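You operate a simulated robot arm through the tools that you are given. There is no shell and no other tool. Be economical: measure what you need, move in short steps, check, and stop when the job is done.

The job below is to be done with a simulated two-armed robot. You get a single attempt, and the scene is never put back.

## Task
Plug the oil nozzle into housing U1's side port and hold it there while pumping in about 30 ml.
Fine: open the oil valve to pump; stop within 2 ml of it on the oil meter; shut the valve afterwards, leave the nozzle in the port and spill nothing. Where these are worked on the way, their far stop is far enough and under half their travel is too little: oil valve.

It is judged by the outcome, as a careful person would: the job done as asked, and still so three seconds after it is handed in. It fails if anything else is knocked over, pushed out of place, dropped, spilled or broken.

## Robot
Two 7-joint arms with two-finger parallel grippers on one trunk, on a base that drives. Base frame: it is fixed to the floor where the robot stands at the start and does not move with it; the origin is under the middle of the robot, x ahead of it, y to its left, z up. Units: mm, rad, N and s.
The left shoulder is at the start at [70, 188, 1340], the right one opposite. Places, roughly: oil spill [500, 400, 900]; oil valve [600, 400, 1000]; pump lever [500, 200, 1300]; steel bench [600, 1000, 400]. Payload 3.91 kg a hand.
Tool frame (each hand has its own): the origin (TCP) lies between the finger pads and is the grasp point; the fingertips stand 30 mm ahead of it; z points along the fingers, y is the line along which they close. The gripper opens to 110 mm. The fingers are 20 mm wide and 10 mm thick; the gripper's body (48 by 112 mm) begins 55 mm behind the TCP.
Orientation is told as [roll, pitch, yaw] about the base's x, y, z axes, in that order, counted from this pose: with the fingers straight down and closing along the base's y, the tool's x points along the base's -x, its y along +y and its z along -z.

## Interface
- The arms move only by the tool jog_arm. It takes "left_steps", "right_steps" or both (then of equal length, played together; a hand with none holds still); each is a list of rows, each a list of 7 numbers: the shift along the base's x, y, z in units of 100 mm (1.0 is 100 mm), then the turn, a rotation vector about the base's x, y, z in units of 90 degrees (1.0 is 90 degrees), then the finger opening in mm, from 0 to 110. In form: [[dx, dy, dz, wx, wy, wz, fingers], ...]. A call has 1 to 20 rows; each row is the pose to reach, as a shift and turn from the pose commanded when the call began. A call with a number of a shift or a turn outside -1 to 1 is refused whole. Rows are played at 5 a second. More than 50 mm and 0.15 rad between two rows, or a gripper value outside its range, and nothing of the call is played. Where a pose cannot be reached the arm comes as near as it can. A force on the tool above 90 N (or 10 N above the force at the start of the call, whichever is more), or a blocked arm, ends the call early, and 0.2 s more pass. The fingers move at their own pace (about 72 mm/s each) and stop on an object; they squeeze with about 38 N. The grip force told is the motor's: it shows also when the fingers shut on nothing. Time passes only in rows, and 0.2 s behind the last, so rows that repeat a pose let the fingers close. It gives the time, the measured TCP pose, the force on the tool (base axes), the opening and the grip force at its end, in the units of the frame above (readings bear some noise), with the torque about the TCP (base axes, N m) and any sound that the robot's microphone picked up.
- Cameras (640 x 400 px; columns grow to the right, rows downward): "scene" is now at [132.2, 40.6, 1585.7]; the picture's right is [0.44, -0.90, 0.00], its down [-0.36, -0.18, -0.92] and it looks along [0.82, 0.41, -0.40] (base axes); focal length 214 px, centre (320, 200). "left" rides on the left gripper at [72, -17, -103] in its tool frame; the picture's right is [0.23, 0.97, 0.00], its down [-0.76, 0.18, -0.62] and it looks along [-0.61, 0.14, 0.78] (tool axes); focal length 222 px, centre (320, 200). "right" rides on the right gripper at [72, 17, -103] in its tool frame; the picture's right is [-0.23, 0.97, 0.00], its down [-0.76, -0.18, -0.62] and it looks along [-0.61, -0.14, 0.78] (tool axes); focal length 222 px, centre (320, 200). There is no depth. A picture from a camera that has moved, and an enlarged one, comes with that camera's place and axes in the base frame and with its lens.
- camera(camera): a new picture of that camera. It takes no simulated time.
- lift_body(by): slides the trunk up (or, below 0, down) by that many mm; the arms and the scene camera ride with it, the base frame stays. It gives what a move gives, with no picture.
- roll_base(legs): drives the robot by 1 to 6 legs, each [ahead, turn to the left] in mm and rad, along the robot's own axes; the way and the turn of a leg run together, so that a leg with both is an arc; at most 1500 mm and 3.142 rad a leg. The arms and the cameras ride along, it lands a little off, and it stops where it bumps. It gives what a move gives.
- pan_tilt(pan, tilt): turns the head with the scene camera to pan (to the left, within 1.501 rad either way) and tilt (down, from -0.506 to 1.204), counted from straight ahead of the robot. It gives what a move gives.
- zoom(camera, box): a new picture of the part [left, top, right, bottom] of that camera's present view, enlarged. It takes no simulated time.
- sign_off(): hands the job in; it is judged then, once.

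Go step by step. Nothing tells you exact positions but the pictures and the camera data: compare them with the known pose of the tool, close in by small moves and look again before you grip or let go. The budget is 120 turns and 92 pictures, counting those below and the enlarged ones. Unless the task says otherwise, let go and move clear before handing in, and close with one line.

The tools are called after "Call:" as a command line: name --argument value ..., lists and objects as JSON in quotes. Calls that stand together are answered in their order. jog_arm: Moves the arms, as the interface text tells. Its arguments: {"type":"object","properties":{"left_steps":{"type":"array","items":{"type":"array","items":{"type":"number"}}},"right_steps":{"type":"array","items":{"type":"array","items":{"type":"number"}}}},"required":[]} The other tools are called the same way: lift_body (by) slides the trunk up or down; roll_base (legs) drives the base; pan_tilt (pan, tilt) turns the head that bears the scene camera; camera (camera) takes a picture; zoom (camera, box) takes an enlarged picture of a part of a camera's view; sign_off () hands the job in.

At the start:

```text
clock: 0.0
left_eef_pos: [435.7, 459.7, 1149.9]
left_tcp_rot: [0.0, -0.001, -0.001]
left_ft_force: [0.2, 0.4, 0.5]
left_ft_torque: [0.01, -0.01, 0.04]
left_gripper_width: 110.0
left_finger_force: 0.0
right_eef_pos: [315.7, 4.8, 1556.8]
right_tcp_rot: [0.0, 0.001, -0.001]
right_ft_force: [-1.0, -0.6, 0.5]
right_ft_torque: [-0.05, 0.0, 0.01]
right_gripper_width: 110.2
right_finger_force: 0.0
trunk travel left (down, up): [-850.0, 90.0]
robot x, y, heading: [1.4, -0.9, 0.003]
head pan, tilt: [0.459, 0.414]
```

scene: 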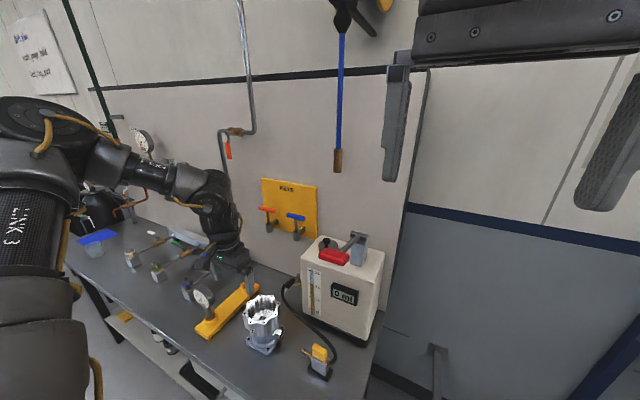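
right: 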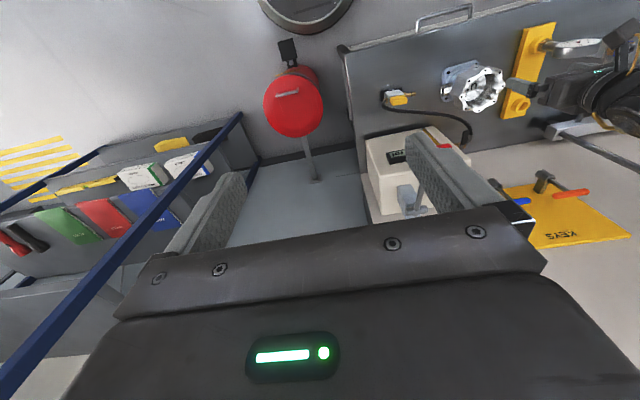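
left: 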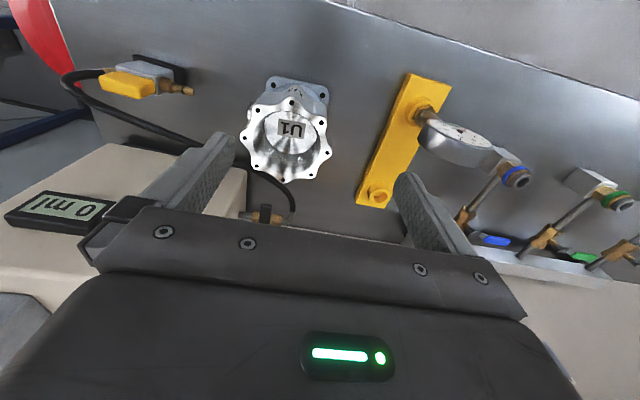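

I see the oil pump unit (white box, red lever/valve on top, "0 ml" display), a yellow nozzle resting on a holder, and housing U1 on the bench. I'll enlarge the views to locate the nozzle, port and valve.

Call:
zoom --camera "scene" --box '[180, 220, 400, 390]'

Call:
zoom --camera "left" --box '[40, 30, 360, 230]'

Call:
zoom --camera "right" --box '[340, 40, 540, 220]'

```text
2.35 times, centred on (290, 305) of scene
camera zoom: at [132.2, 40.6, 1585.7], right [0.44, -0.9, 0.0], down [-0.36, -0.18, -0.92], along [0.82, 0.41, -0.4], focal length 505 px, centre (391, -47)
```

zoom: 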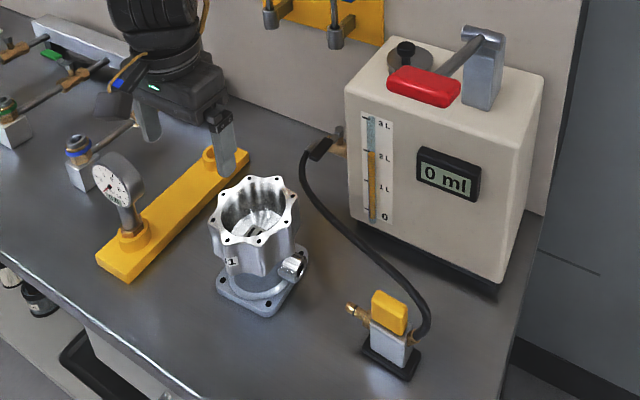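

```text
2.00 times, centred on (200, 130) of left
camera zoom: at [362.6, 443.4, 1253.2], right [-0.23, 0.97, 0.0], down [0.76, 0.18, 0.62], along [0.61, 0.14, -0.78], focal length 444 px, centre (560, 340)
```

zoom: 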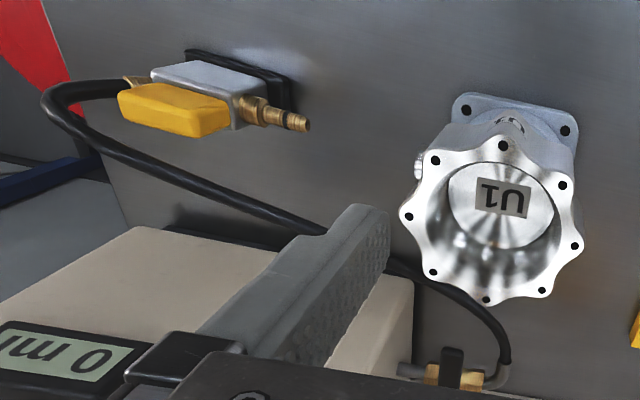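

```text
2.22 times, centred on (440, 130) of right
camera zoom: at [244.1, 22.5, 1660.3], right [0.23, 0.97, 0.0], down [0.76, -0.18, 0.62], along [0.61, -0.14, -0.78], focal length 494 px, centre (53, 356)
```

zoom: 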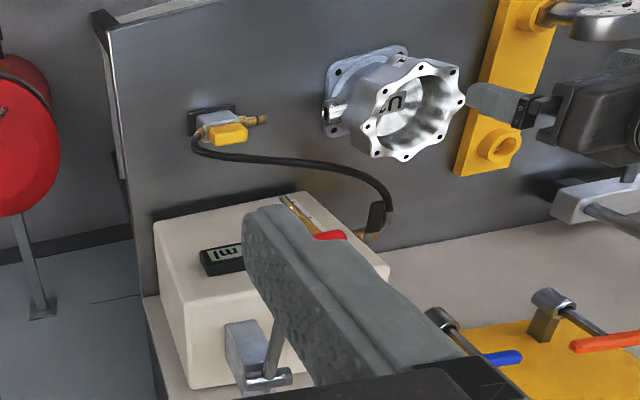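

The nozzle tip is near [485, 280, 896] pointing +y, the port near [485, 367, 920], the valve (brass with a black knob) near [662, 409, 960], and the pump lever (red grip) near [530, 200, 1250]. I'll raise and retract the left hand first, then move the base left.

Call:
jog_arm --left_steps '[[0, 0, 0.4, 0, 0, 0, 110], [-0.2, 0, 0.8, 0, 0, 0, 110], [-0.5, 0, 1.0, 0, 0, 0, 110], [-0.9, 0, 1.0, 0, 0, 0, 110]]'

Call:
camera --camera "left"

Call:
camera --camera "scene"

```text
clock: 1.0
left_eef_pos: [342.3, 458.6, 1251.1]
left_tcp_rot: [-0.002, -0.002, 0.0]
left_ft_force: [0.0, 0.7, -0.3]
left_ft_torque: [-0.01, -0.04, -0.02]
left_gripper_width: 109.9
left_finger_force: 0.1
right_eef_pos: [313.9, 7.1, 1558.0]
right_tcp_rot: [0.0, 0.0, 0.0]
right_ft_force: [-0.3, 0.0, -0.3]
right_ft_torque: [0.0, -0.04, 0.01]
right_gripper_width: 109.8
right_finger_force: 0.1
trunk travel left (down, up): [-850.0, 90.0]
robot x, y, heading: [0.9, -2.2, -0.001]
head pan, tilt: [0.459, 0.414]
```

```text
85 pictures are left
camera left: at [269.6, 441.9, 1354.4], right [-0.23, 0.97, 0.0], down [0.76, 0.18, 0.62], along [0.61, 0.14, -0.78], focal length 222 px, centre (320, 200)
```

left: 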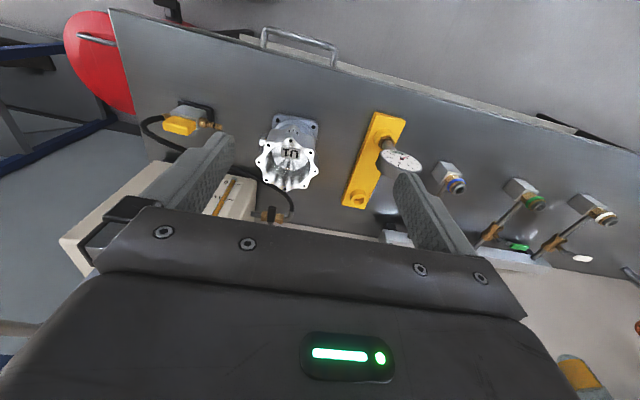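

```text
84 pictures are left
camera scene: at [129.5, 41.9, 1585.9], right [0.44, -0.9, 0.0], down [-0.36, -0.18, -0.92], along [0.82, 0.41, -0.4], focal length 214 px, centre (320, 200)
```

scene: 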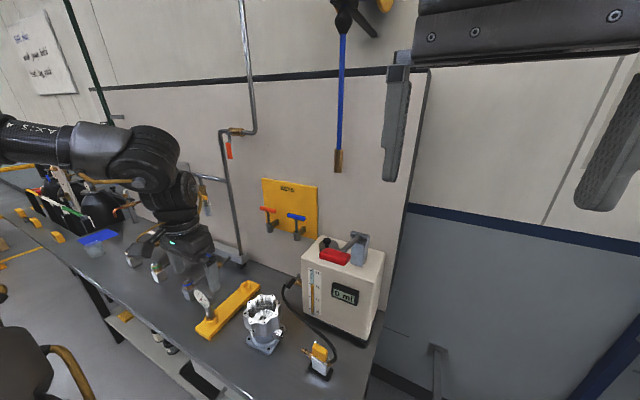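

The bench's front edge runs at about x = 320. I'll shift the base about 200 mm to the left and slightly ahead.

Call:
roll_base --legs '[[0, 1.4], [205, 0], [0, -1.4]]'

Call:
camera --camera "scene"

```text
clock: 9.4
left_eef_pos: [372.4, 669.5, 1250.5]
left_tcp_rot: [-0.001, 0.0, 0.021]
left_ft_force: [0.8, 0.7, -0.6]
left_ft_torque: [0.03, -0.02, 0.01]
left_gripper_width: 109.9
left_finger_force: 0.0
right_eef_pos: [354.0, 217.3, 1556.7]
right_tcp_rot: [0.0, 0.0, 0.022]
right_ft_force: [0.6, 0.2, -0.4]
right_ft_torque: [0.0, -0.03, 0.03]
right_gripper_width: 110.1
right_finger_force: 0.0
trunk travel left (down, up): [-850.0, 90.0]
robot x, y, heading: [38.1, 203.3, 0.023]
head pan, tilt: [0.459, 0.414]
```

```text
83 pictures are left
camera scene: at [169.0, 248.8, 1585.7], right [0.46, -0.89, 0.0], down [-0.36, -0.19, -0.92], along [0.81, 0.42, -0.4], focal length 214 px, centre (320, 200)
```

scene: 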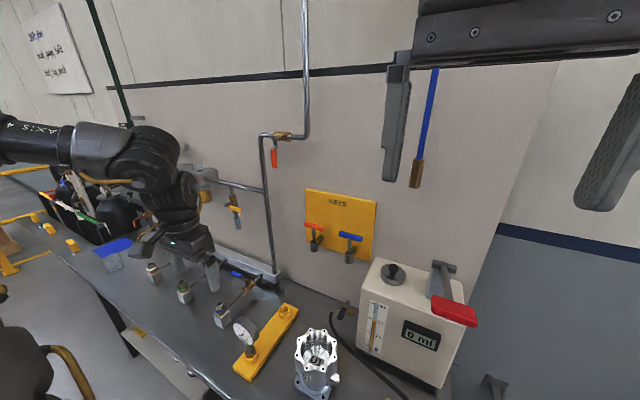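

Base moved cleanly. Now I'll point the head at the pump area.

Call:
pan_tilt --pan 0.0 --tilt 0.75

Call:
camera --camera "scene"

Call:
camera --camera "right"

```text
clock: 10.3
left_eef_pos: [373.7, 669.4, 1249.8]
left_tcp_rot: [-0.001, 0.0, 0.021]
left_ft_force: [0.6, 0.4, -0.1]
left_ft_torque: [-0.01, -0.06, 0.0]
left_gripper_width: 110.0
left_finger_force: 0.0
right_eef_pos: [355.4, 216.0, 1557.4]
right_tcp_rot: [0.0, 0.002, 0.022]
right_ft_force: [-0.1, 0.2, 0.0]
right_ft_torque: [0.0, -0.02, 0.0]
right_gripper_width: 109.9
right_finger_force: 0.1
trunk travel left (down, up): [-850.0, 90.0]
robot x, y, heading: [39.7, 205.1, 0.02]
head pan, tilt: [0.0, 0.75]
```

```text
82 pictures are left
camera scene: at [170.1, 207.2, 1556.0], right [0.02, -1.0, 0.0], down [-0.68, -0.02, -0.73], along [0.73, 0.02, -0.68], focal length 214 px, centre (320, 200)
```

scene: 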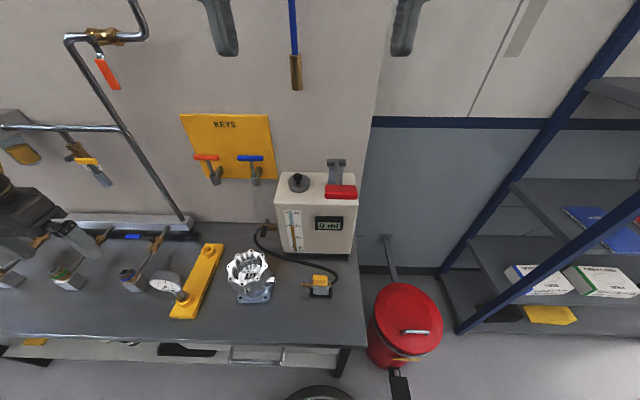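

```text
81 pictures are left
camera right: at [281.6, 232.5, 1660.2], right [0.21, 0.98, 0.0], down [0.77, -0.16, 0.62], along [0.61, -0.13, -0.78], focal length 222 px, centre (320, 200)
```

right: 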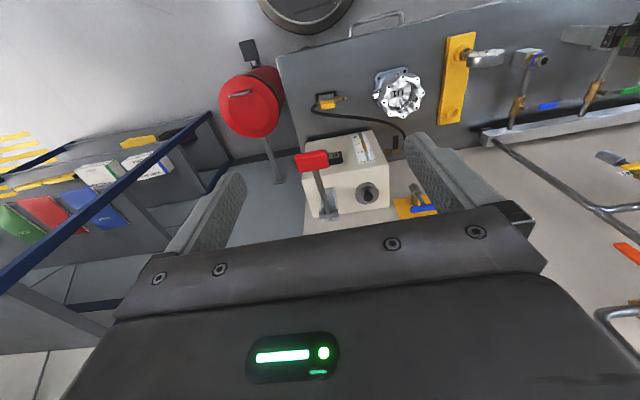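

Call:
zoom --camera "scene" --box '[220, 150, 370, 310]'

Call:
zoom --camera "right" --box '[280, 60, 440, 220]'

```text
2.50 times, centred on (295, 230) of scene
camera zoom: at [170.1, 207.2, 1556.0], right [0.02, -1.0, 0.0], down [-0.68, -0.02, -0.73], along [0.73, 0.02, -0.68], focal length 536 px, centre (382, 125)
```

zoom: 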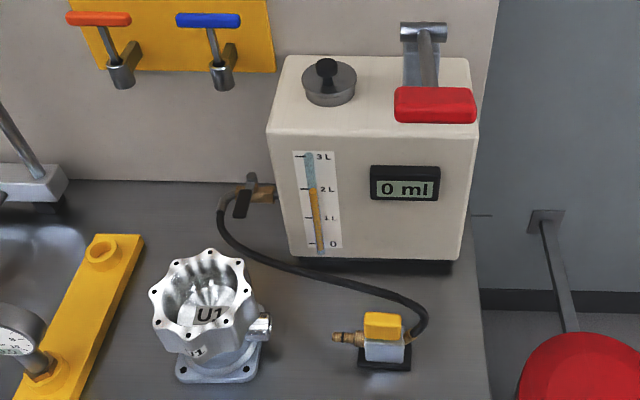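

```text
2.50 times, centred on (360, 140) of right
camera zoom: at [281.6, 232.5, 1660.2], right [0.21, 0.98, 0.0], down [0.77, -0.16, 0.62], along [0.61, -0.13, -0.78], focal length 555 px, centre (220, 350)
```

zoom: 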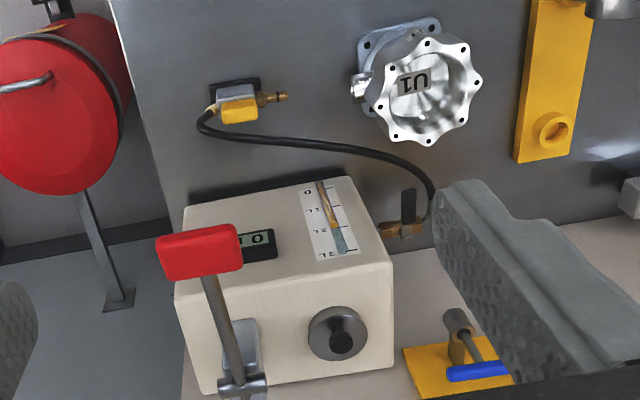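

I take the pump lever's grip at about [472, 176, 1296], hinged at about [673, 174, 1228], so it is pushed down. I'll raise the left hand and lower the trunk by 200 mm so the right hand can reach the nozzle.

Call:
jog_arm --left_steps '[[0, 0, 0.45, 0, 0, 0, 110], [0, 0, 0.9, 0, 0, 0, 110], [0, 0, 1.0, 0, 0, 0, 110]]'

Call:
lift_body --by -200

```text
clock: 11.1
left_eef_pos: [374.0, 667.2, 1351.6]
left_tcp_rot: [-0.003, 0.003, 0.023]
left_ft_force: [-0.4, -0.1, 0.0]
left_ft_torque: [0.01, -0.03, 0.0]
left_gripper_width: 110.0
left_finger_force: 0.1
right_eef_pos: [355.2, 217.5, 1557.1]
right_tcp_rot: [0.0, 0.001, 0.021]
right_ft_force: [-0.2, -0.3, 0.1]
right_ft_torque: [-0.04, 0.0, 0.01]
right_gripper_width: 109.9
right_finger_force: 0.1
trunk travel left (down, up): [-850.0, 90.0]
robot x, y, heading: [39.5, 205.9, 0.02]
head pan, tilt: [0.0, 0.75]
```

```text
clock: 13.3
left_eef_pos: [374.0, 667.1, 1151.5]
left_tcp_rot: [0.0, 0.0, 0.021]
left_ft_force: [0.2, 0.6, 0.0]
left_ft_torque: [0.0, -0.02, 0.01]
left_gripper_width: 110.3
left_finger_force: 0.0
right_eef_pos: [354.4, 216.0, 1357.1]
right_tcp_rot: [-0.001, 0.0, 0.023]
right_ft_force: [-0.3, -0.7, -0.2]
right_ft_torque: [0.01, 0.01, 0.01]
right_gripper_width: 110.0
right_finger_force: 0.1
trunk travel left (down, up): [-650.0, 290.0]
robot x, y, heading: [36.9, 202.8, 0.023]
head pan, tilt: [0.0, 0.75]
```

The left hand suits the nozzle better, with its path clear of the lever, so the right hand will work the lever. I'll move the right hand aside and bring the left across while turning it so its fingers close along x.

Call:
jog_arm --left_steps '[[0, -0.09, 0, 0, 0, 0.09, 110], [0, -0.18, 0, 0, 0, 0.18, 110], [0, -0.27, 0, 0, 0, 0.27, 110], [0, -0.36, 0, 0, 0, 0.36, 110], [0, -0.45, 0, 0, 0, 0.45, 110], [0, -0.54, 0, 0, 0, 0.54, 110], [0, -0.63, 0, 0, 0, 0.63, 110], [0, -0.72, 0, 0, 0, 0.72, 110], [0, -0.81, 0, 0, 0, 0.81, 110], [0, -0.9, 0, 0, 0, 0.9, 110], [0, -1.0, 0, 0, 0, 0.985, 110]]' --right_steps '[[0, -0.1, 0, 0, 0, 0, 110], [0, -0.2, 0, 0, 0, 0, 110], [0, -0.3, 0, 0, 0, 0, 110], [0, -0.4, 0, 0, 0, 0, 110], [0, -0.5, 0, 0, 0, 0, 110], [0, -0.6, 0, 0, 0, 0, 110], [0, -0.7, 0, 0, 0, 0, 110], [0, -0.8, 0, 0, 0, 0, 110], [0, -0.9, 0, 0, 0, 0, 110], [0, -1.0, 0, 0, 0, 0, 110], [0, -1.0, 0, 0, 0, 0, 110]]'

Call:
jog_arm --left_steps '[[0.1, -0.4, 0, 0, 0, 0, 110], [0.2, -0.8, 0, 0, 0, 0, 110], [0.3, -1, 0, 0, 0, 0, 110]]'

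Call:
jog_arm --left_steps '[[0.1, -0.4, 0, 0, 0, 0, 110], [0.2, -0.8, 0, 0, 0, 0, 110], [0.4, -1, 0, 0, 0, 0, 110]]'

Call:
camera --camera "scene"

Call:
camera --camera "left"

```text
clock: 15.7
left_eef_pos: [220.8, 776.8, 1198.7]
left_tcp_rot: [-0.02, 0.053, 1.452]
left_ft_force: [1.4, 1.2, -0.8]
left_ft_torque: [-0.05, 0.12, -0.01]
left_gripper_width: 109.8
left_finger_force: 0.1
left hand out of reach, approached as far as the arm can: row 4, 5, 6, 7, 8, 9, 10, 11
right_eef_pos: [381.3, 120.5, 1362.3]
right_tcp_rot: [-0.003, 0.015, 0.023]
right_ft_force: [1.4, 0.2, -1.1]
right_ft_torque: [-0.02, 0.15, 0.01]
right_gripper_width: 109.9
right_finger_force: 0.0
right hand out of reach, approached as far as the arm can: row 4, 6, 7, 8, 9, 10, 11
trunk travel left (down, up): [-650.0, 290.0]
robot x, y, heading: [42.7, 204.4, 0.018]
head pan, tilt: [0.0, 0.75]
```

```text
clock: 16.5
left_eef_pos: [207.7, 775.4, 1201.7]
left_tcp_rot: [-0.031, 0.049, 1.454]
left_ft_force: [-0.1, 0.0, -0.7]
left_ft_torque: [-0.01, -0.06, 0.03]
left_gripper_width: 109.8
left_finger_force: 0.1
left hand out of reach, approached as far as the arm can: row 1, 2, 3
right_eef_pos: [367.6, 119.9, 1365.8]
right_tcp_rot: [0.001, 0.002, 0.023]
right_ft_force: [-0.7, -0.5, 0.4]
right_ft_torque: [0.01, -0.04, 0.02]
right_gripper_width: 110.1
right_finger_force: 0.0
trunk travel left (down, up): [-650.0, 290.0]
robot x, y, heading: [35.6, 202.6, 0.021]
head pan, tilt: [0.0, 0.75]
```

```text
clock: 17.3
left_eef_pos: [209.7, 774.7, 1201.5]
left_tcp_rot: [-0.028, 0.048, 1.453]
left_ft_force: [1.5, -0.3, -0.3]
left_ft_torque: [0.01, -0.01, 0.01]
left_gripper_width: 110.0
left_finger_force: 0.0
left hand out of reach, approached as far as the arm can: row 1, 2, 3
right_eef_pos: [369.4, 118.7, 1366.1]
right_tcp_rot: [0.0, 0.004, 0.023]
right_ft_force: [-0.4, -0.1, -0.1]
right_ft_torque: [-0.01, -0.01, -0.04]
right_gripper_width: 109.9
right_finger_force: 0.1
trunk travel left (down, up): [-650.0, 290.0]
robot x, y, heading: [39.2, 206.2, 0.026]
head pan, tilt: [0.0, 0.75]
```

```text
78 pictures are left
camera scene: at [170.2, 207.1, 1356.0], right [0.02, -1.0, 0.0], down [-0.68, -0.02, -0.73], along [0.73, 0.02, -0.68], focal length 214 px, centre (320, 200)
```

scene: 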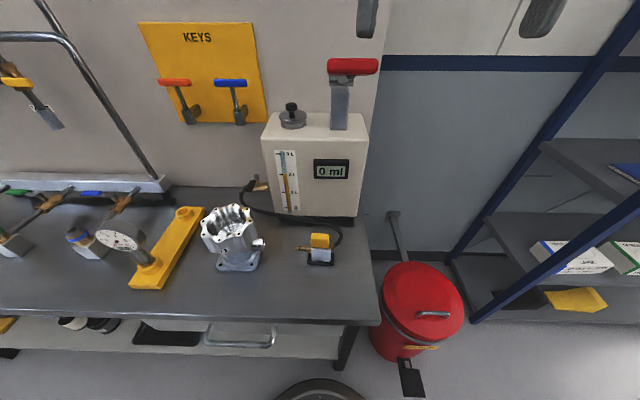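

```text
77 pictures are left
camera left: at [215.8, 706.7, 1308.3], right [-0.99, -0.11, -0.02], down [-0.1, 0.81, 0.58], along [-0.05, 0.58, -0.81], focal length 222 px, centre (320, 200)
```

left: 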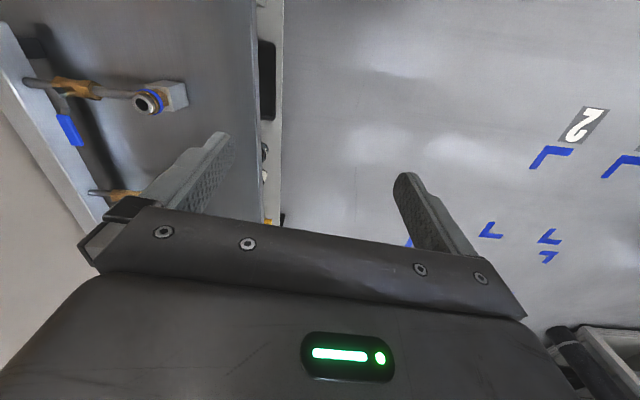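

The +90° wrist turn is out of the left arm's reach. I'll turn the hand back and use −90° instead.

Call:
jog_arm --left_steps '[[0, 0, 0, 0, 0, -0.09, 110], [0, 0, 0, 0, 0, -0.18, 110], [0, 0, 0, 0, 0, -0.27, 110], [0, 0, 0, 0, 0, -0.36, 110], [0.1, -0.1, 0, 0, 0, -0.45, 110], [0.2, -0.2, 0, 0, 0, -0.54, 110], [0.4, -0.4, 0, 0, 0, -0.63, 110], [0.6, -0.6, 0, 0, 0, -0.72, 110], [0.8, -0.8, 0, 0, 0, -0.81, 110], [1.0, -1.0, 0, 0, 0, -0.9, 110], [1.0, -1.0, 0, 0, 0, -0.925, 110]]'

```text
clock: 19.7
left_eef_pos: [308.1, 674.5, 1197.7]
left_tcp_rot: [-0.031, 0.048, -0.003]
left_ft_force: [0.0, 0.8, -0.1]
left_ft_torque: [0.03, 0.0, 0.03]
left_gripper_width: 110.1
left_finger_force: 0.1
right_eef_pos: [367.4, 119.6, 1366.5]
right_tcp_rot: [0.001, 0.0, 0.022]
right_ft_force: [-0.5, 0.2, -0.3]
right_ft_torque: [0.02, 0.0, 0.0]
right_gripper_width: 110.1
right_finger_force: 0.1
trunk travel left (down, up): [-650.0, 290.0]
robot x, y, heading: [35.0, 205.2, 0.025]
head pan, tilt: [0.0, 0.75]
```

Back to neutral. Now I'll take out the small tilt and bring the hand across toward y of about 480.

Call:
jog_arm --left_steps '[[0.1, -0.4, 0, 0.02, -0.03, 0, 110], [0.3, -0.8, 0, 0.02, -0.03, 0, 110], [0.5, -1, 0, 0.02, -0.03, 0, 110]]'

Call:
jog_arm --left_steps '[[0, -0.1, 0, 0, 0, -0.09, 110], [0, -0.2, 0, 0, 0, -0.18, 110], [0, -0.3, 0, 0, 0, -0.27, 110], [0, -0.4, 0, 0, 0, -0.36, 110], [0, -0.5, 0, 0, 0, -0.45, 110], [0, -0.6, 0, 0, 0, -0.54, 110], [0, -0.7, 0, 0, 0, -0.63, 110], [0, -0.8, 0, 0, 0, -0.72, 110], [0, -0.9, 0, 0, 0, -0.81, 110], [0, -1.0, 0, 0, 0, -0.9, 110], [0, -1.0, 0, 0, 0, -0.99, 110]]'

```text
clock: 20.5
left_eef_pos: [359.0, 577.4, 1197.3]
left_tcp_rot: [0.001, 0.001, 0.0]
left_ft_force: [-0.4, -0.1, -0.1]
left_ft_torque: [0.01, 0.0, 0.0]
left_gripper_width: 110.1
left_finger_force: 0.1
right_eef_pos: [370.4, 118.3, 1364.6]
right_tcp_rot: [-0.003, 0.005, 0.024]
right_ft_force: [-0.3, 0.6, 0.2]
right_ft_torque: [-0.02, 0.01, -0.02]
right_gripper_width: 110.0
right_finger_force: 0.0
trunk travel left (down, up): [-650.0, 290.0]
robot x, y, heading: [37.2, 206.3, 0.023]
head pan, tilt: [0.0, 0.75]
```

```text
clock: 22.9
left_eef_pos: [358.7, 475.9, 1199.2]
left_tcp_rot: [0.002, 0.0, -1.559]
left_ft_force: [-0.5, -0.1, 0.1]
left_ft_torque: [0.02, 0.0, -0.04]
left_gripper_width: 110.0
left_finger_force: 0.1
right_eef_pos: [368.3, 117.6, 1366.2]
right_tcp_rot: [0.0, 0.005, 0.025]
right_ft_force: [0.6, -0.2, -0.3]
right_ft_torque: [0.01, -0.02, 0.0]
right_gripper_width: 109.9
right_finger_force: 0.0
trunk travel left (down, up): [-650.0, 290.0]
robot x, y, heading: [35.8, 207.1, 0.023]
head pan, tilt: [0.0, 0.75]
```

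The −90° turn works. I'll move on toward a point above the nozzle.

Call:
jog_arm --left_steps '[[0.2, -0.4, 0, 0, 0, 0, 110], [0.4, -0.8, 0, 0, 0, 0, 110], [0.6, -1, 0, 0, 0, 0, 110]]'

Call:
jog_arm --left_steps '[[0.2, -0.3, -0.2, 0, 0, 0, 110], [0.4, -0.6, -0.4, 0, 0, 0, 110], [0.6, -1, -0.6, 0, 0, 0, 110]]'

Call:
camera --camera "left"

Call:
camera --camera "scene"

```text
clock: 23.7
left_eef_pos: [380.6, 425.1, 1198.9]
left_tcp_rot: [0.004, -0.001, -1.554]
left_ft_force: [-0.3, -0.3, -0.5]
left_ft_torque: [0.01, -0.05, 0.0]
left_gripper_width: 109.9
left_finger_force: 0.1
left hand out of reach, approached as far as the arm can: row 2, 3
right_eef_pos: [366.1, 120.4, 1365.7]
right_tcp_rot: [0.001, 0.0, 0.022]
right_ft_force: [-0.2, -0.1, -0.5]
right_ft_torque: [0.01, -0.05, 0.03]
right_gripper_width: 109.9
right_finger_force: 0.0
trunk travel left (down, up): [-650.0, 290.0]
robot x, y, heading: [37.1, 203.7, 0.022]
head pan, tilt: [0.0, 0.75]
```

```text
clock: 24.5
left_eef_pos: [407.9, 417.9, 1149.1]
left_tcp_rot: [0.002, -0.001, -1.556]
left_ft_force: [0.2, 0.5, 0.0]
left_ft_torque: [0.01, -0.02, 0.0]
left_gripper_width: 110.0
left_finger_force: 0.0
left hand out of reach, approached as far as the arm can: row 1, 2, 3
right_eef_pos: [370.5, 118.5, 1365.3]
right_tcp_rot: [0.001, 0.004, 0.024]
right_ft_force: [-0.1, 0.7, 0.6]
right_ft_torque: [0.01, 0.01, 0.0]
right_gripper_width: 109.9
right_finger_force: 0.0
trunk travel left (down, up): [-650.0, 290.0]
robot x, y, heading: [35.7, 205.7, 0.026]
head pan, tilt: [0.0, 0.75]
```

```text
76 pictures are left
camera left: at [390.3, 491.3, 1251.7], right [0.97, 0.24, 0.0], down [0.19, -0.76, 0.63], along [0.15, -0.61, -0.78], focal length 222 px, centre (320, 200)
```

left: 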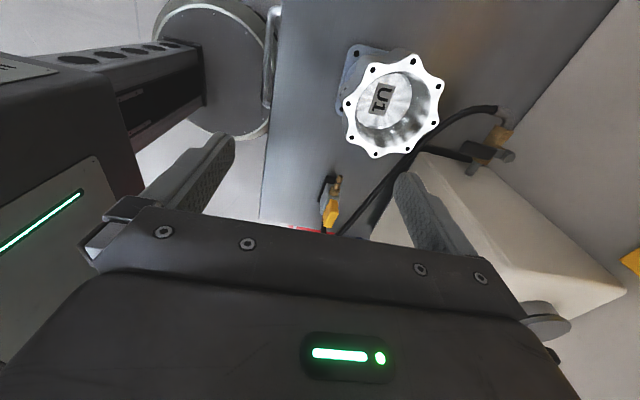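

```text
75 pictures are left
camera scene: at [170.1, 206.7, 1356.0], right [0.02, -1.0, 0.0], down [-0.68, -0.01, -0.73], along [0.73, 0.02, -0.68], focal length 214 px, centre (320, 200)
```

scene: 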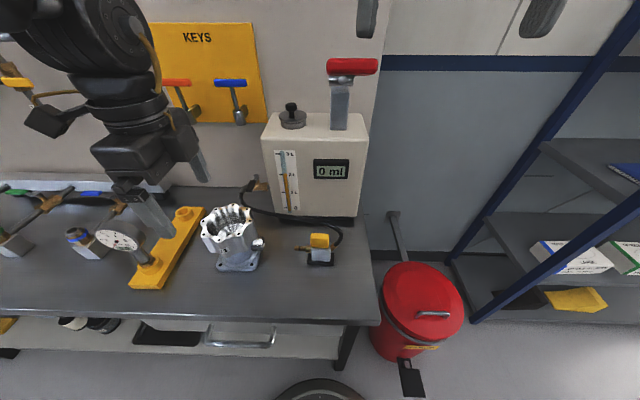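

The left arm can't reach across its own centreline with the wrist turned this far. I'll check whether a smaller wrist turn (−45°) reaches, to choose a base heading.

Call:
jog_arm --left_steps '[[0, 0, 0, 0, 0, 0.09, 110], [0, 0, 0, 0, 0, 0.18, 110], [0, 0, 0, 0, 0, 0.27, 110], [0, 0, 0, 0, 0, 0.36, 110], [0, 0, 0, 0, 0, 0.45, 110], [0.3, 0, -0.2, 0, 0, 0.5, 110], [0.6, 0, -0.4, 0, 0, 0.5, 110], [0.7, -0.3, -0.4, 0, 0, 0.5, 110], [0.7, -0.7, -0.4, 0, 0, 0.5, 110], [0.7, -1.0, -0.4, 0, 0, 0.5, 110]]'

Call:
zoom --camera "left" --box '[260, 0, 500, 240]'

```text
clock: 26.7
left_eef_pos: [449.2, 429.4, 1111.7]
left_tcp_rot: [0.001, -0.003, -0.769]
left_ft_force: [0.3, 0.2, 0.0]
left_ft_torque: [-0.01, 0.02, 0.01]
left_gripper_width: 110.2
left_finger_force: 0.1
left hand out of reach, approached as far as the arm can: row 6, 7, 8, 9, 10
right_eef_pos: [369.3, 120.2, 1365.2]
right_tcp_rot: [-0.001, 0.004, 0.023]
right_ft_force: [0.3, 0.9, 0.8]
right_ft_torque: [0.02, 0.05, -0.01]
right_gripper_width: 110.3
right_finger_force: 0.0
trunk travel left (down, up): [-650.0, 290.0]
robot x, y, heading: [39.0, 202.8, 0.02]
head pan, tilt: [0.0, 0.75]
```

```text
1.67 times, centred on (380, 120) of left
camera zoom: at [385.0, 468.8, 1215.0], right [0.52, 0.86, 0.0], down [0.67, -0.4, 0.63], along [0.54, -0.32, -0.78], focal length 370 px, centre (220, 333)
```

zoom: 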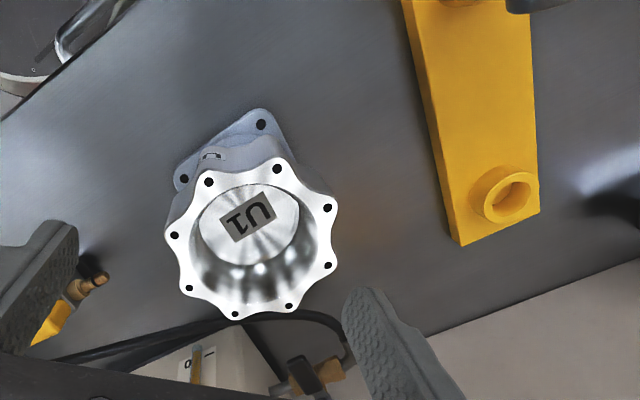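

Reach seems better when the hand is lower relative to the shoulder, as it was at the start. I'll raise the trunk by 150 mm and retry.

Call:
lift_body --by 150

Call:
jog_arm --left_steps '[[0, 0, -0.4, 0, 0, 0, 110], [0, 0, -0.8, 0, 0, 0, 110], [0, 0, -1, 0, 0, 0, 110], [0, -0.4, -1, 0, 0, 0, 110], [0, -0.8, -1, 0, 0, 0, 110], [0, -1, -1, 0, 0, 0, 110]]'

```text
clock: 28.4
left_eef_pos: [449.1, 429.9, 1261.9]
left_tcp_rot: [-0.002, -0.001, -0.77]
left_ft_force: [0.3, -0.9, -0.2]
left_ft_torque: [-0.02, 0.03, 0.01]
left_gripper_width: 110.2
left_finger_force: 0.0
right_eef_pos: [368.9, 118.9, 1515.6]
right_tcp_rot: [0.0, 0.004, 0.023]
right_ft_force: [0.3, -0.1, 0.3]
right_ft_torque: [-0.01, -0.02, -0.04]
right_gripper_width: 110.1
right_finger_force: 0.1
trunk travel left (down, up): [-800.0, 140.0]
robot x, y, heading: [36.4, 201.9, 0.022]
head pan, tilt: [0.0, 0.75]
```

```text
clock: 29.8
left_eef_pos: [439.7, 416.9, 1164.9]
left_tcp_rot: [-0.003, -0.004, -0.77]
left_ft_force: [-0.7, -0.3, 0.6]
left_ft_torque: [0.01, -0.02, 0.0]
left_gripper_width: 109.9
left_finger_force: 0.1
left hand out of reach, approached as far as the arm can: row 4, 5, 6
right_eef_pos: [369.3, 118.0, 1515.4]
right_tcp_rot: [-0.001, 0.002, 0.023]
right_ft_force: [-0.1, -0.1, -0.6]
right_ft_torque: [0.04, -0.01, 0.0]
right_gripper_width: 110.0
right_finger_force: 0.0
trunk travel left (down, up): [-800.0, 140.0]
robot x, y, heading: [38.6, 206.3, 0.027]
head pan, tilt: [0.0, 0.75]
```

The arm's posture is unclear to me, so I'll look at it with the head.

Call:
pan_tilt --pan 0.6 --tilt 0.6

Call:
camera --camera "scene"

Call:
camera --camera "right"

```text
clock: 30.8
left_eef_pos: [439.3, 415.8, 1165.2]
left_tcp_rot: [-0.001, -0.005, -0.77]
left_ft_force: [-1.0, -0.4, 0.6]
left_ft_torque: [0.01, 0.0, -0.01]
left_gripper_width: 110.0
left_finger_force: 0.1
right_eef_pos: [368.7, 119.5, 1516.1]
right_tcp_rot: [0.0, 0.004, 0.022]
right_ft_force: [0.2, 0.4, 1.1]
right_ft_torque: [-0.03, 0.0, 0.0]
right_gripper_width: 109.9
right_finger_force: 0.2
trunk travel left (down, up): [-800.0, 140.0]
robot x, y, heading: [40.3, 202.7, 0.023]
head pan, tilt: [0.6, 0.6]
```

```text
73 pictures are left
camera scene: at [158.9, 256.7, 1518.9], right [0.58, -0.81, 0.0], down [-0.46, -0.33, -0.82], along [0.67, 0.48, -0.57], focal length 214 px, centre (320, 200)
```

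scene: 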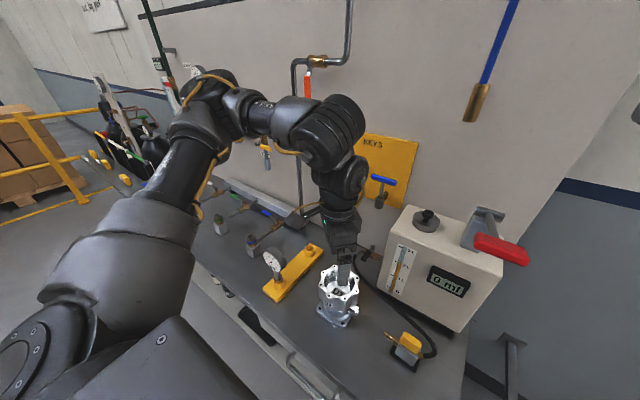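

```text
72 pictures are left
camera right: at [296.4, 135.5, 1619.5], right [0.21, 0.98, 0.0], down [0.77, -0.16, 0.62], along [0.61, -0.13, -0.78], focal length 222 px, centre (320, 200)
```

right: 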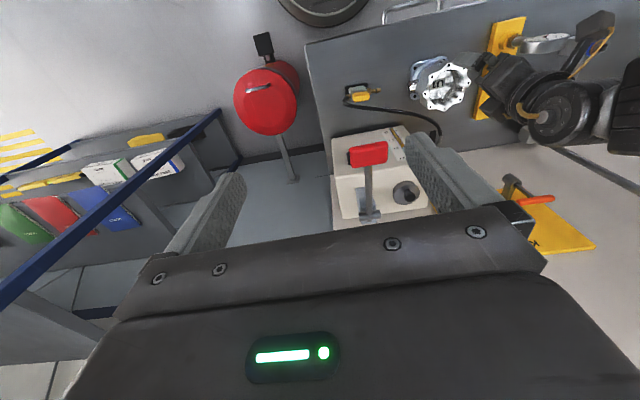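

I'll probe how far ahead the left hand reaches at a lower height, staying clear above everything.

Call:
jog_arm --left_steps '[[0, 0.1, -0.4, 0, 0, 0, 110], [0, 0.2, -0.8, 0, 0, 0, 110], [0.3, 0.2, -0.9, 0, 0, 0, 110], [0.6, 0.2, -0.9, 0, 0, 0, 110]]'

Call:
jog_arm --left_steps '[[0, -0.4, 0, 0, 0, 0, 110], [0, -0.8, 0, 0, 0, 0, 110], [0, -1, 0, 0, 0, 0, 110]]'

```text
clock: 31.8
left_eef_pos: [502.3, 449.3, 1075.4]
left_tcp_rot: [-0.002, -0.004, -0.77]
left_ft_force: [0.3, 0.5, -0.1]
left_ft_torque: [-0.01, -0.01, -0.01]
left_gripper_width: 110.0
left_finger_force: 0.1
left hand out of reach, approached as far as the arm can: row 4
right_eef_pos: [370.4, 118.8, 1514.8]
right_tcp_rot: [-0.001, 0.004, 0.025]
right_ft_force: [-1.0, 0.1, -1.0]
right_ft_torque: [-0.01, 0.0, 0.05]
right_gripper_width: 109.9
right_finger_force: 0.1
trunk travel left (down, up): [-800.0, 140.0]
robot x, y, heading: [38.1, 204.5, 0.021]
head pan, tilt: [0.6, 0.6]
```

```text
clock: 32.6
left_eef_pos: [478.9, 435.3, 1094.8]
left_tcp_rot: [-0.003, -0.005, -0.768]
left_ft_force: [0.5, 1.1, -0.6]
left_ft_torque: [0.01, 0.0, -0.01]
left_gripper_width: 109.7
left_finger_force: 0.0
left hand out of reach, approached as far as the arm can: row 1, 2, 3
right_eef_pos: [369.2, 119.3, 1515.5]
right_tcp_rot: [-0.001, 0.004, 0.023]
right_ft_force: [0.3, 0.0, -0.1]
right_ft_torque: [0.02, 0.01, -0.01]
right_gripper_width: 110.1
right_finger_force: 0.1
trunk travel left (down, up): [-800.0, 140.0]
robot x, y, heading: [39.6, 205.7, 0.019]
head pan, tilt: [0.6, 0.6]
```

The limit looks like an angle of about 27° from the robot's axis in this posture. I'll probe the right arm, which holds a more inward posture, by lowering it in free space.

Call:
jog_arm --right_steps '[[-0.1, 0, -0.4, 0, 0, 0, 110], [-0.1, 0, -0.8, 0, 0, 0, 110], [-0.1, 0, -1, 0, 0, 0, 110]]'

Call:
jog_arm --right_steps '[[0, 0, -0.4, 0, 0, 0, 110], [0, 0, -0.8, 0, 0, 0, 110], [0, 0, -1, 0, 0, 0, 110]]'

Call:
jog_arm --right_steps '[[0, 0, -0.4, 0, 0, 0, 110], [0, 0, -0.8, 0, 0, 0, 110], [0, 0, -1, 0, 0, 0, 110]]'

```text
clock: 33.4
left_eef_pos: [478.5, 435.4, 1095.4]
left_tcp_rot: [-0.003, -0.005, -0.769]
left_ft_force: [0.0, -0.1, 0.4]
left_ft_torque: [0.0, -0.01, 0.05]
left_gripper_width: 110.0
left_finger_force: 0.1
right_eef_pos: [368.5, 119.5, 1514.8]
right_tcp_rot: [0.0, 0.003, 0.022]
right_ft_force: [-0.2, -1.5, -0.2]
right_ft_torque: [0.01, 0.01, 0.02]
right_gripper_width: 110.0
right_finger_force: 0.2
right hand out of reach, approached as far as the arm can: row 1, 2, 3
trunk travel left (down, up): [-800.0, 140.0]
robot x, y, heading: [40.2, 205.7, 0.023]
head pan, tilt: [0.6, 0.6]
```

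```text
clock: 34.2
left_eef_pos: [478.1, 435.0, 1094.8]
left_tcp_rot: [-0.002, -0.005, -0.768]
left_ft_force: [-0.2, -0.7, -1.2]
left_ft_torque: [0.0, -0.01, 0.0]
left_gripper_width: 110.4
left_finger_force: 0.0
right_eef_pos: [370.1, 118.8, 1515.5]
right_tcp_rot: [0.001, 0.002, 0.024]
right_ft_force: [-0.1, 0.1, -0.3]
right_ft_torque: [-0.03, 0.0, 0.03]
right_gripper_width: 110.0
right_finger_force: 0.1
right hand out of reach, approached as far as the arm can: row 1, 2, 3
trunk travel left (down, up): [-800.0, 140.0]
robot x, y, heading: [39.2, 208.1, 0.023]
head pan, tilt: [0.6, 0.6]
```

```text
clock: 35.0
left_eef_pos: [479.9, 433.3, 1095.4]
left_tcp_rot: [-0.003, -0.004, -0.77]
left_ft_force: [0.1, -0.2, -0.5]
left_ft_torque: [0.0, -0.04, 0.01]
left_gripper_width: 110.2
left_finger_force: 0.0
right_eef_pos: [369.8, 119.0, 1515.6]
right_tcp_rot: [0.0, 0.004, 0.023]
right_ft_force: [0.3, 0.2, -0.2]
right_ft_torque: [-0.01, -0.04, 0.01]
right_gripper_width: 110.0
right_finger_force: 0.0
right hand out of reach, approached as far as the arm can: row 1, 2, 3
trunk travel left (down, up): [-800.0, 140.0]
robot x, y, heading: [32.8, 206.2, 0.022]
head pan, tilt: [0.6, 0.6]
```

The stuck points fit an inner limit, with the elbow folded too far, rather than an outer one. I'll test that by extending ahead first and then moving inward.

Call:
jog_arm --left_steps '[[0.35, 0, 0, 0, 0, 0, 110], [0.7, 0, 0, 0, 0, 0, 110], [0.7, -0.35, 0, 0, 0, 0, 110], [0.7, -0.7, 0, 0, 0, 0, 110]]'

```text
clock: 36.0
left_eef_pos: [513.7, 445.2, 1109.7]
left_tcp_rot: [-0.001, -0.004, -0.77]
left_ft_force: [-0.7, 0.5, 0.3]
left_ft_torque: [0.0, -0.02, -0.04]
left_gripper_width: 110.0
left_finger_force: 0.1
left hand out of reach, approached as far as the arm can: row 1, 2, 3, 4
right_eef_pos: [369.4, 118.9, 1515.8]
right_tcp_rot: [-0.001, 0.005, 0.022]
right_ft_force: [0.4, -0.6, 0.4]
right_ft_torque: [-0.01, -0.04, 0.02]
right_gripper_width: 109.8
right_finger_force: 0.1
trunk travel left (down, up): [-800.0, 140.0]
robot x, y, heading: [41.2, 205.4, 0.021]
head pan, tilt: [0.6, 0.6]
```

It's an angular limit: the left hand works at 27° or more to its own side. So I'll stand the robot at about (40, 30) with heading about −0.15, putting the nozzle about 35° left and letting the right arm reach the lever from the right. First I'll pull the left hand back up.

Call:
jog_arm --left_steps '[[-0.3, 0.1, 0.3, 0, 0, 0, 110], [-0.6, 0.3, 0.6, 0, 0, 0, 110], [-0.9, 0.5, 0.9, 0, 0, 0, 110], [-1.0, 0.6, 1.0, 0, 0, -0.08, 110], [-1.0, 0.6, 1.0, 0, 0, -0.16, 110], [-1.0, 0.6, 1.0, 0, 0, -0.24, 110], [-1.0, 0.6, 1.0, 0, 0, -0.32, 110], [-1.0, 0.6, 1.0, 0, 0, -0.4, 110]]'

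Call:
jog_arm --left_steps '[[-0.4, 0, 0.3, 0, 0, 0, 110], [-0.6, 0, 0.6, 0, 0, 0, 110]]'

```text
clock: 37.8
left_eef_pos: [416.3, 506.4, 1210.8]
left_tcp_rot: [-0.001, -0.002, -1.401]
left_ft_force: [0.0, 0.3, -0.7]
left_ft_torque: [0.02, -0.02, -0.02]
left_gripper_width: 110.0
left_finger_force: 0.1
right_eef_pos: [368.9, 119.1, 1516.4]
right_tcp_rot: [0.0, 0.002, 0.023]
right_ft_force: [-1.1, 0.4, -0.6]
right_ft_torque: [0.0, -0.03, 0.0]
right_gripper_width: 109.8
right_finger_force: 0.0
trunk travel left (down, up): [-800.0, 140.0]
robot x, y, heading: [38.2, 209.1, 0.023]
head pan, tilt: [0.6, 0.6]
```

```text
clock: 38.4
left_eef_pos: [352.7, 504.2, 1273.1]
left_tcp_rot: [0.003, -0.002, -1.4]
left_ft_force: [-0.4, 0.2, 0.4]
left_ft_torque: [0.07, -0.01, -0.02]
left_gripper_width: 110.0
left_finger_force: 0.0
right_eef_pos: [364.5, 118.3, 1516.5]
right_tcp_rot: [0.0, 0.0, 0.022]
right_ft_force: [0.5, -0.5, -0.2]
right_ft_torque: [0.0, -0.01, 0.02]
right_gripper_width: 110.1
right_finger_force: 0.1
trunk travel left (down, up): [-800.0, 140.0]
robot x, y, heading: [36.0, 203.2, 0.021]
head pan, tilt: [0.6, 0.6]
```

I'll reach the new spot by turning left, backing up and turning back, so the hands stay away from the lever.

Call:
roll_base --legs '[[0, 1.55], [-175, 0], [0, -1.73]]'

Call:
lift_body --by -100

Call:
pan_tilt --pan 0.55 --tilt 0.75

Call:
camera --camera "scene"

Call:
camera --camera "left"

```text
clock: 43.9
left_eef_pos: [-260.6, 347.3, 1270.6]
left_tcp_rot: [-0.001, -0.004, 0.189]
left_ft_force: [-0.3, -0.3, 0.0]
left_ft_torque: [-0.03, 0.02, 0.02]
left_gripper_width: 110.2
left_finger_force: 0.1
right_eef_pos: [125.1, 365.5, 1515.8]
right_tcp_rot: [0.0, 0.002, 1.607]
right_ft_force: [0.0, 0.3, 0.0]
right_ft_torque: [-0.02, -0.02, -0.02]
right_gripper_width: 110.0
right_finger_force: 0.1
trunk travel left (down, up): [-800.0, 140.0]
robot x, y, heading: [43.3, 30.0, 1.606]
head pan, tilt: [0.6, 0.6]
stopped in leg 2: the robot was blocked; the commanded pose is now the measured one
```

```text
clock: 45.2
left_eef_pos: [-261.5, 346.7, 1170.2]
left_tcp_rot: [0.001, -0.005, 0.188]
left_ft_force: [0.2, 0.4, 0.4]
left_ft_torque: [0.02, -0.04, 0.01]
left_gripper_width: 110.2
left_finger_force: 0.1
right_eef_pos: [124.8, 365.6, 1415.9]
right_tcp_rot: [0.0, 0.004, 1.607]
right_ft_force: [0.5, -0.2, -0.6]
right_ft_torque: [-0.01, 0.0, 0.0]
right_gripper_width: 110.0
right_finger_force: 0.1
trunk travel left (down, up): [-700.0, 240.0]
robot x, y, heading: [43.8, 32.9, 1.607]
head pan, tilt: [0.6, 0.6]
```

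```text
clock: 45.9
left_eef_pos: [-260.7, 347.9, 1172.1]
left_tcp_rot: [-0.004, -0.004, 0.189]
left_ft_force: [-0.4, 0.4, -0.6]
left_ft_torque: [0.0, 0.03, -0.01]
left_gripper_width: 109.8
left_finger_force: 0.2
right_eef_pos: [124.4, 366.0, 1414.9]
right_tcp_rot: [-0.001, 0.003, 1.608]
right_ft_force: [1.1, 0.3, 0.8]
right_ft_torque: [0.03, -0.01, -0.03]
right_gripper_width: 110.0
right_finger_force: 0.1
trunk travel left (down, up): [-700.0, 240.0]
robot x, y, heading: [46.3, 31.2, 1.613]
head pan, tilt: [0.55, 0.75]
```

```text
71 pictures are left
camera scene: at [-4.4, 151.8, 1406.0], right [0.83, 0.55, 0.0], down [0.38, -0.57, -0.73], along [-0.41, 0.61, -0.68], focal length 214 px, centre (320, 200)
```

scene: 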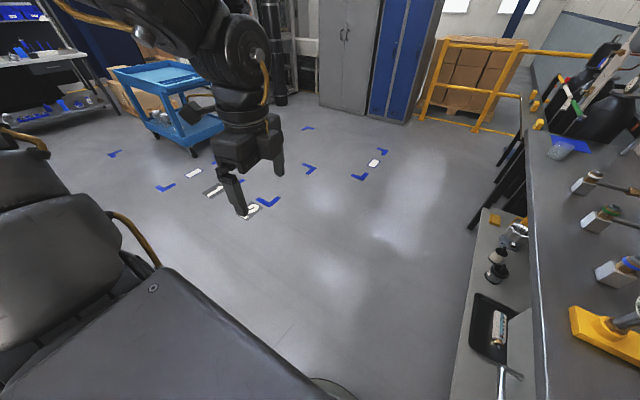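

```text
70 pictures are left
camera left: at [-329.4, 317.8, 1273.9], right [-0.41, 0.91, 0.0], down [0.71, 0.32, 0.62], along [0.57, 0.25, -0.78], focal length 222 px, centre (320, 200)
```

left: 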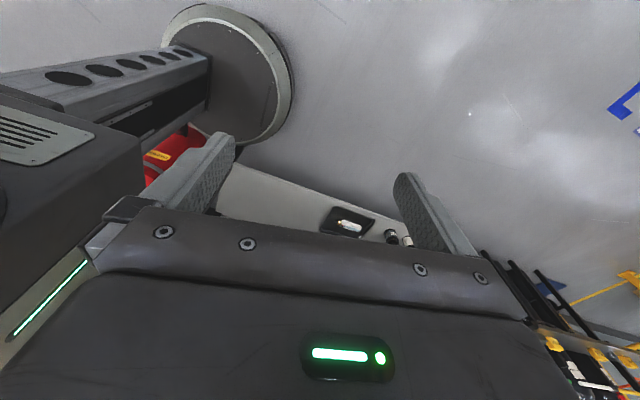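

The drive stopped just about at the intended place, probably with the base touching the bin. Before turning back I'll check around the base on that side.

Call:
pan_tilt --pan -1.5 --tilt 1.0

Call:
camera --camera "scene"

```text
clock: 47.9
left_eef_pos: [-262.7, 347.9, 1171.9]
left_tcp_rot: [-0.001, -0.002, 0.188]
left_ft_force: [-0.5, -0.3, 0.6]
left_ft_torque: [-0.01, 0.04, -0.01]
left_gripper_width: 110.1
left_finger_force: 0.1
right_eef_pos: [124.7, 366.1, 1416.2]
right_tcp_rot: [-0.002, 0.002, 1.607]
right_ft_force: [0.3, -0.6, 0.2]
right_ft_torque: [0.0, 0.0, 0.0]
right_gripper_width: 110.1
right_finger_force: 0.0
trunk travel left (down, up): [-700.0, 240.0]
robot x, y, heading: [45.2, 34.2, 1.612]
head pan, tilt: [-1.499, 1.0]
```

```text
69 pictures are left
camera scene: at [110.8, 90.6, 1386.9], right [0.11, -0.99, 0.0], down [-0.84, -0.09, -0.54], along [0.54, 0.06, -0.84], focal length 214 px, centre (320, 200)
```

scene: 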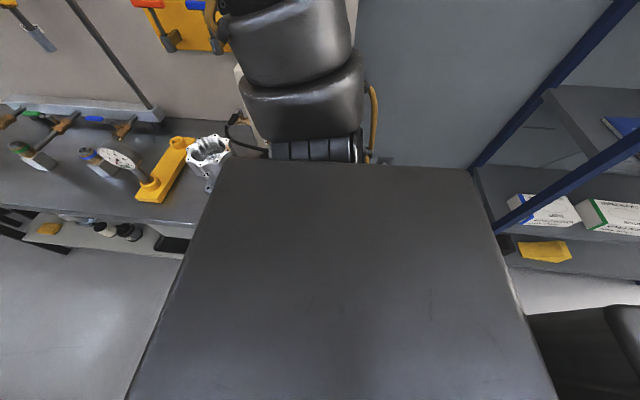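

The right elbow sticks out toward the pump, so the block may have been there. I'll look closer before moving.

Call:
pan_tilt --pan -1.3 --tilt 0.45

Call:
camera --camera "scene"

```text
clock: 48.8
left_eef_pos: [-260.4, 348.4, 1169.9]
left_tcp_rot: [-0.002, -0.003, 0.188]
left_ft_force: [-0.7, 0.2, 0.0]
left_ft_torque: [0.0, 0.01, -0.01]
left_gripper_width: 110.0
left_finger_force: 0.0
right_eef_pos: [124.6, 366.1, 1415.5]
right_tcp_rot: [0.0, 0.004, 1.608]
right_ft_force: [0.3, 0.2, -0.1]
right_ft_torque: [0.0, 0.01, 0.03]
right_gripper_width: 110.0
right_finger_force: 0.1
trunk travel left (down, up): [-700.0, 240.0]
robot x, y, heading: [46.5, 37.2, 1.604]
head pan, tilt: [-1.3, 0.45]
```

```text
68 pictures are left
camera scene: at [129.1, 110.7, 1432.4], right [0.3, -0.95, 0.0], down [-0.42, -0.13, -0.9], along [0.86, 0.27, -0.44], focal length 214 px, centre (320, 200)
```

scene: 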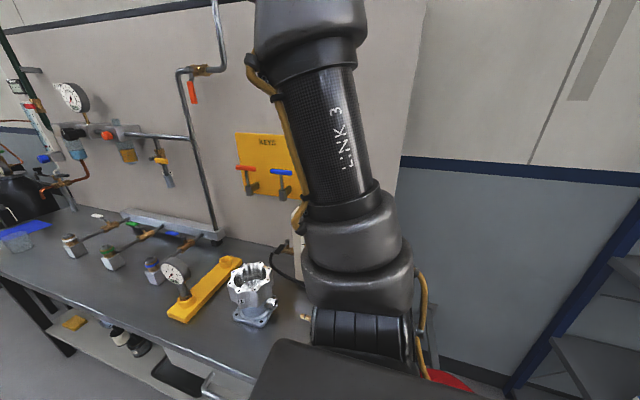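

The right upper arm is level with the pump lever and probably bumped it. I'll back off: raise the trunk to its earlier height, then drive away from the lever and look.

Call:
lift_body --by 100

Call:
roll_base --legs '[[120, 0]]'

Call:
pan_tilt --pan -1.5 --tilt 0.55

Call:
camera --camera "scene"

```text
clock: 50.1
left_eef_pos: [-261.3, 347.3, 1270.4]
left_tcp_rot: [-0.001, -0.004, 0.188]
left_ft_force: [0.4, -0.3, 0.5]
left_ft_torque: [-0.03, 0.0, -0.03]
left_gripper_width: 110.0
left_finger_force: 0.0
right_eef_pos: [124.2, 366.0, 1515.8]
right_tcp_rot: [0.001, 0.002, 1.607]
right_ft_force: [-0.3, 0.1, -0.3]
right_ft_torque: [0.0, 0.0, -0.04]
right_gripper_width: 110.0
right_finger_force: 0.1
trunk travel left (down, up): [-800.0, 140.0]
robot x, y, heading: [40.8, 34.1, 1.608]
head pan, tilt: [-1.3, 0.45]
```

```text
clock: 51.4
left_eef_pos: [-264.8, 466.4, 1271.0]
left_tcp_rot: [0.001, -0.004, 0.186]
left_ft_force: [0.5, 0.8, 0.5]
left_ft_torque: [0.01, 0.01, 0.0]
left_gripper_width: 110.1
left_finger_force: 0.1
right_eef_pos: [121.8, 484.4, 1517.4]
right_tcp_rot: [0.0, 0.001, 1.605]
right_ft_force: [-0.2, 0.0, 0.6]
right_ft_torque: [0.02, 0.01, -0.02]
right_gripper_width: 109.8
right_finger_force: 0.1
trunk travel left (down, up): [-800.0, 140.0]
robot x, y, heading: [40.0, 154.5, 1.607]
head pan, tilt: [-1.3, 0.45]
```

```text
clock: 52.1
left_eef_pos: [-265.5, 470.0, 1269.9]
left_tcp_rot: [-0.002, -0.002, 0.185]
left_ft_force: [0.4, -0.2, -0.5]
left_ft_torque: [0.04, 0.01, -0.01]
left_gripper_width: 109.9
left_finger_force: 0.1
right_eef_pos: [120.7, 487.4, 1515.4]
right_tcp_rot: [0.002, 0.004, 1.606]
right_ft_force: [0.2, 1.0, -0.1]
right_ft_torque: [0.02, 0.0, 0.02]
right_gripper_width: 110.1
right_finger_force: 0.1
trunk travel left (down, up): [-800.0, 140.0]
robot x, y, heading: [40.3, 153.6, 1.599]
head pan, tilt: [-1.499, 0.55]
```

```text
67 pictures are left
camera scene: at [126.4, 214.4, 1523.4], right [0.11, -0.99, 0.0], down [-0.52, -0.06, -0.85], along [0.85, 0.09, -0.52], focal length 214 px, centre (320, 200)
```

scene: 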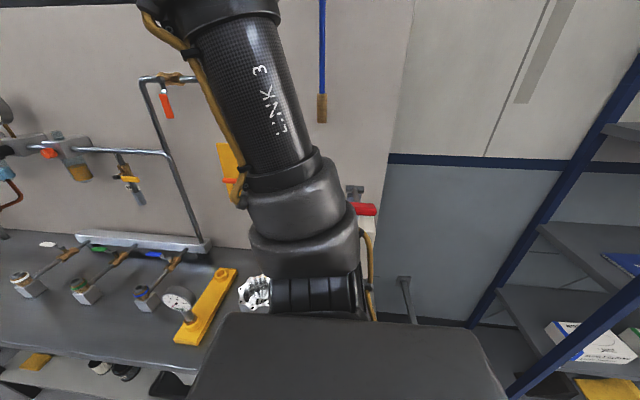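

The lever looks intact. I'll raise the trunk fully so the arm passes above the lever, then back up slightly less far and turn to face the bench.

Call:
lift_body --by 139

Call:
roll_base --legs '[[-105, 0]]'

```text
clock: 53.8
left_eef_pos: [-263.7, 468.4, 1409.5]
left_tcp_rot: [-0.002, 0.0, 0.183]
left_ft_force: [-0.3, -0.4, 1.0]
left_ft_torque: [-0.04, -0.02, -0.03]
left_gripper_width: 110.2
left_finger_force: 0.0
right_eef_pos: [120.3, 486.2, 1654.4]
right_tcp_rot: [-0.001, 0.003, 1.607]
right_ft_force: [-0.6, 0.6, 0.2]
right_ft_torque: [-0.03, 0.02, -0.01]
right_gripper_width: 109.8
right_finger_force: 0.1
trunk travel left (down, up): [-939.0, 1.0]
robot x, y, heading: [39.3, 155.5, 1.603]
head pan, tilt: [-1.499, 0.55]
```

```text
clock: 54.9
left_eef_pos: [-262.4, 374.9, 1407.4]
left_tcp_rot: [-0.009, -0.002, 0.189]
left_ft_force: [0.1, 0.2, -0.9]
left_ft_torque: [-0.1, 0.01, 0.02]
left_gripper_width: 109.9
left_finger_force: 0.1
right_eef_pos: [124.3, 396.0, 1652.1]
right_tcp_rot: [0.001, 0.01, 1.61]
right_ft_force: [0.6, 1.1, 0.5]
right_ft_torque: [-0.04, 0.01, 0.0]
right_gripper_width: 109.9
right_finger_force: 0.1
trunk travel left (down, up): [-939.0, 1.0]
robot x, y, heading: [43.5, 53.8, 1.611]
head pan, tilt: [-1.499, 0.55]
```

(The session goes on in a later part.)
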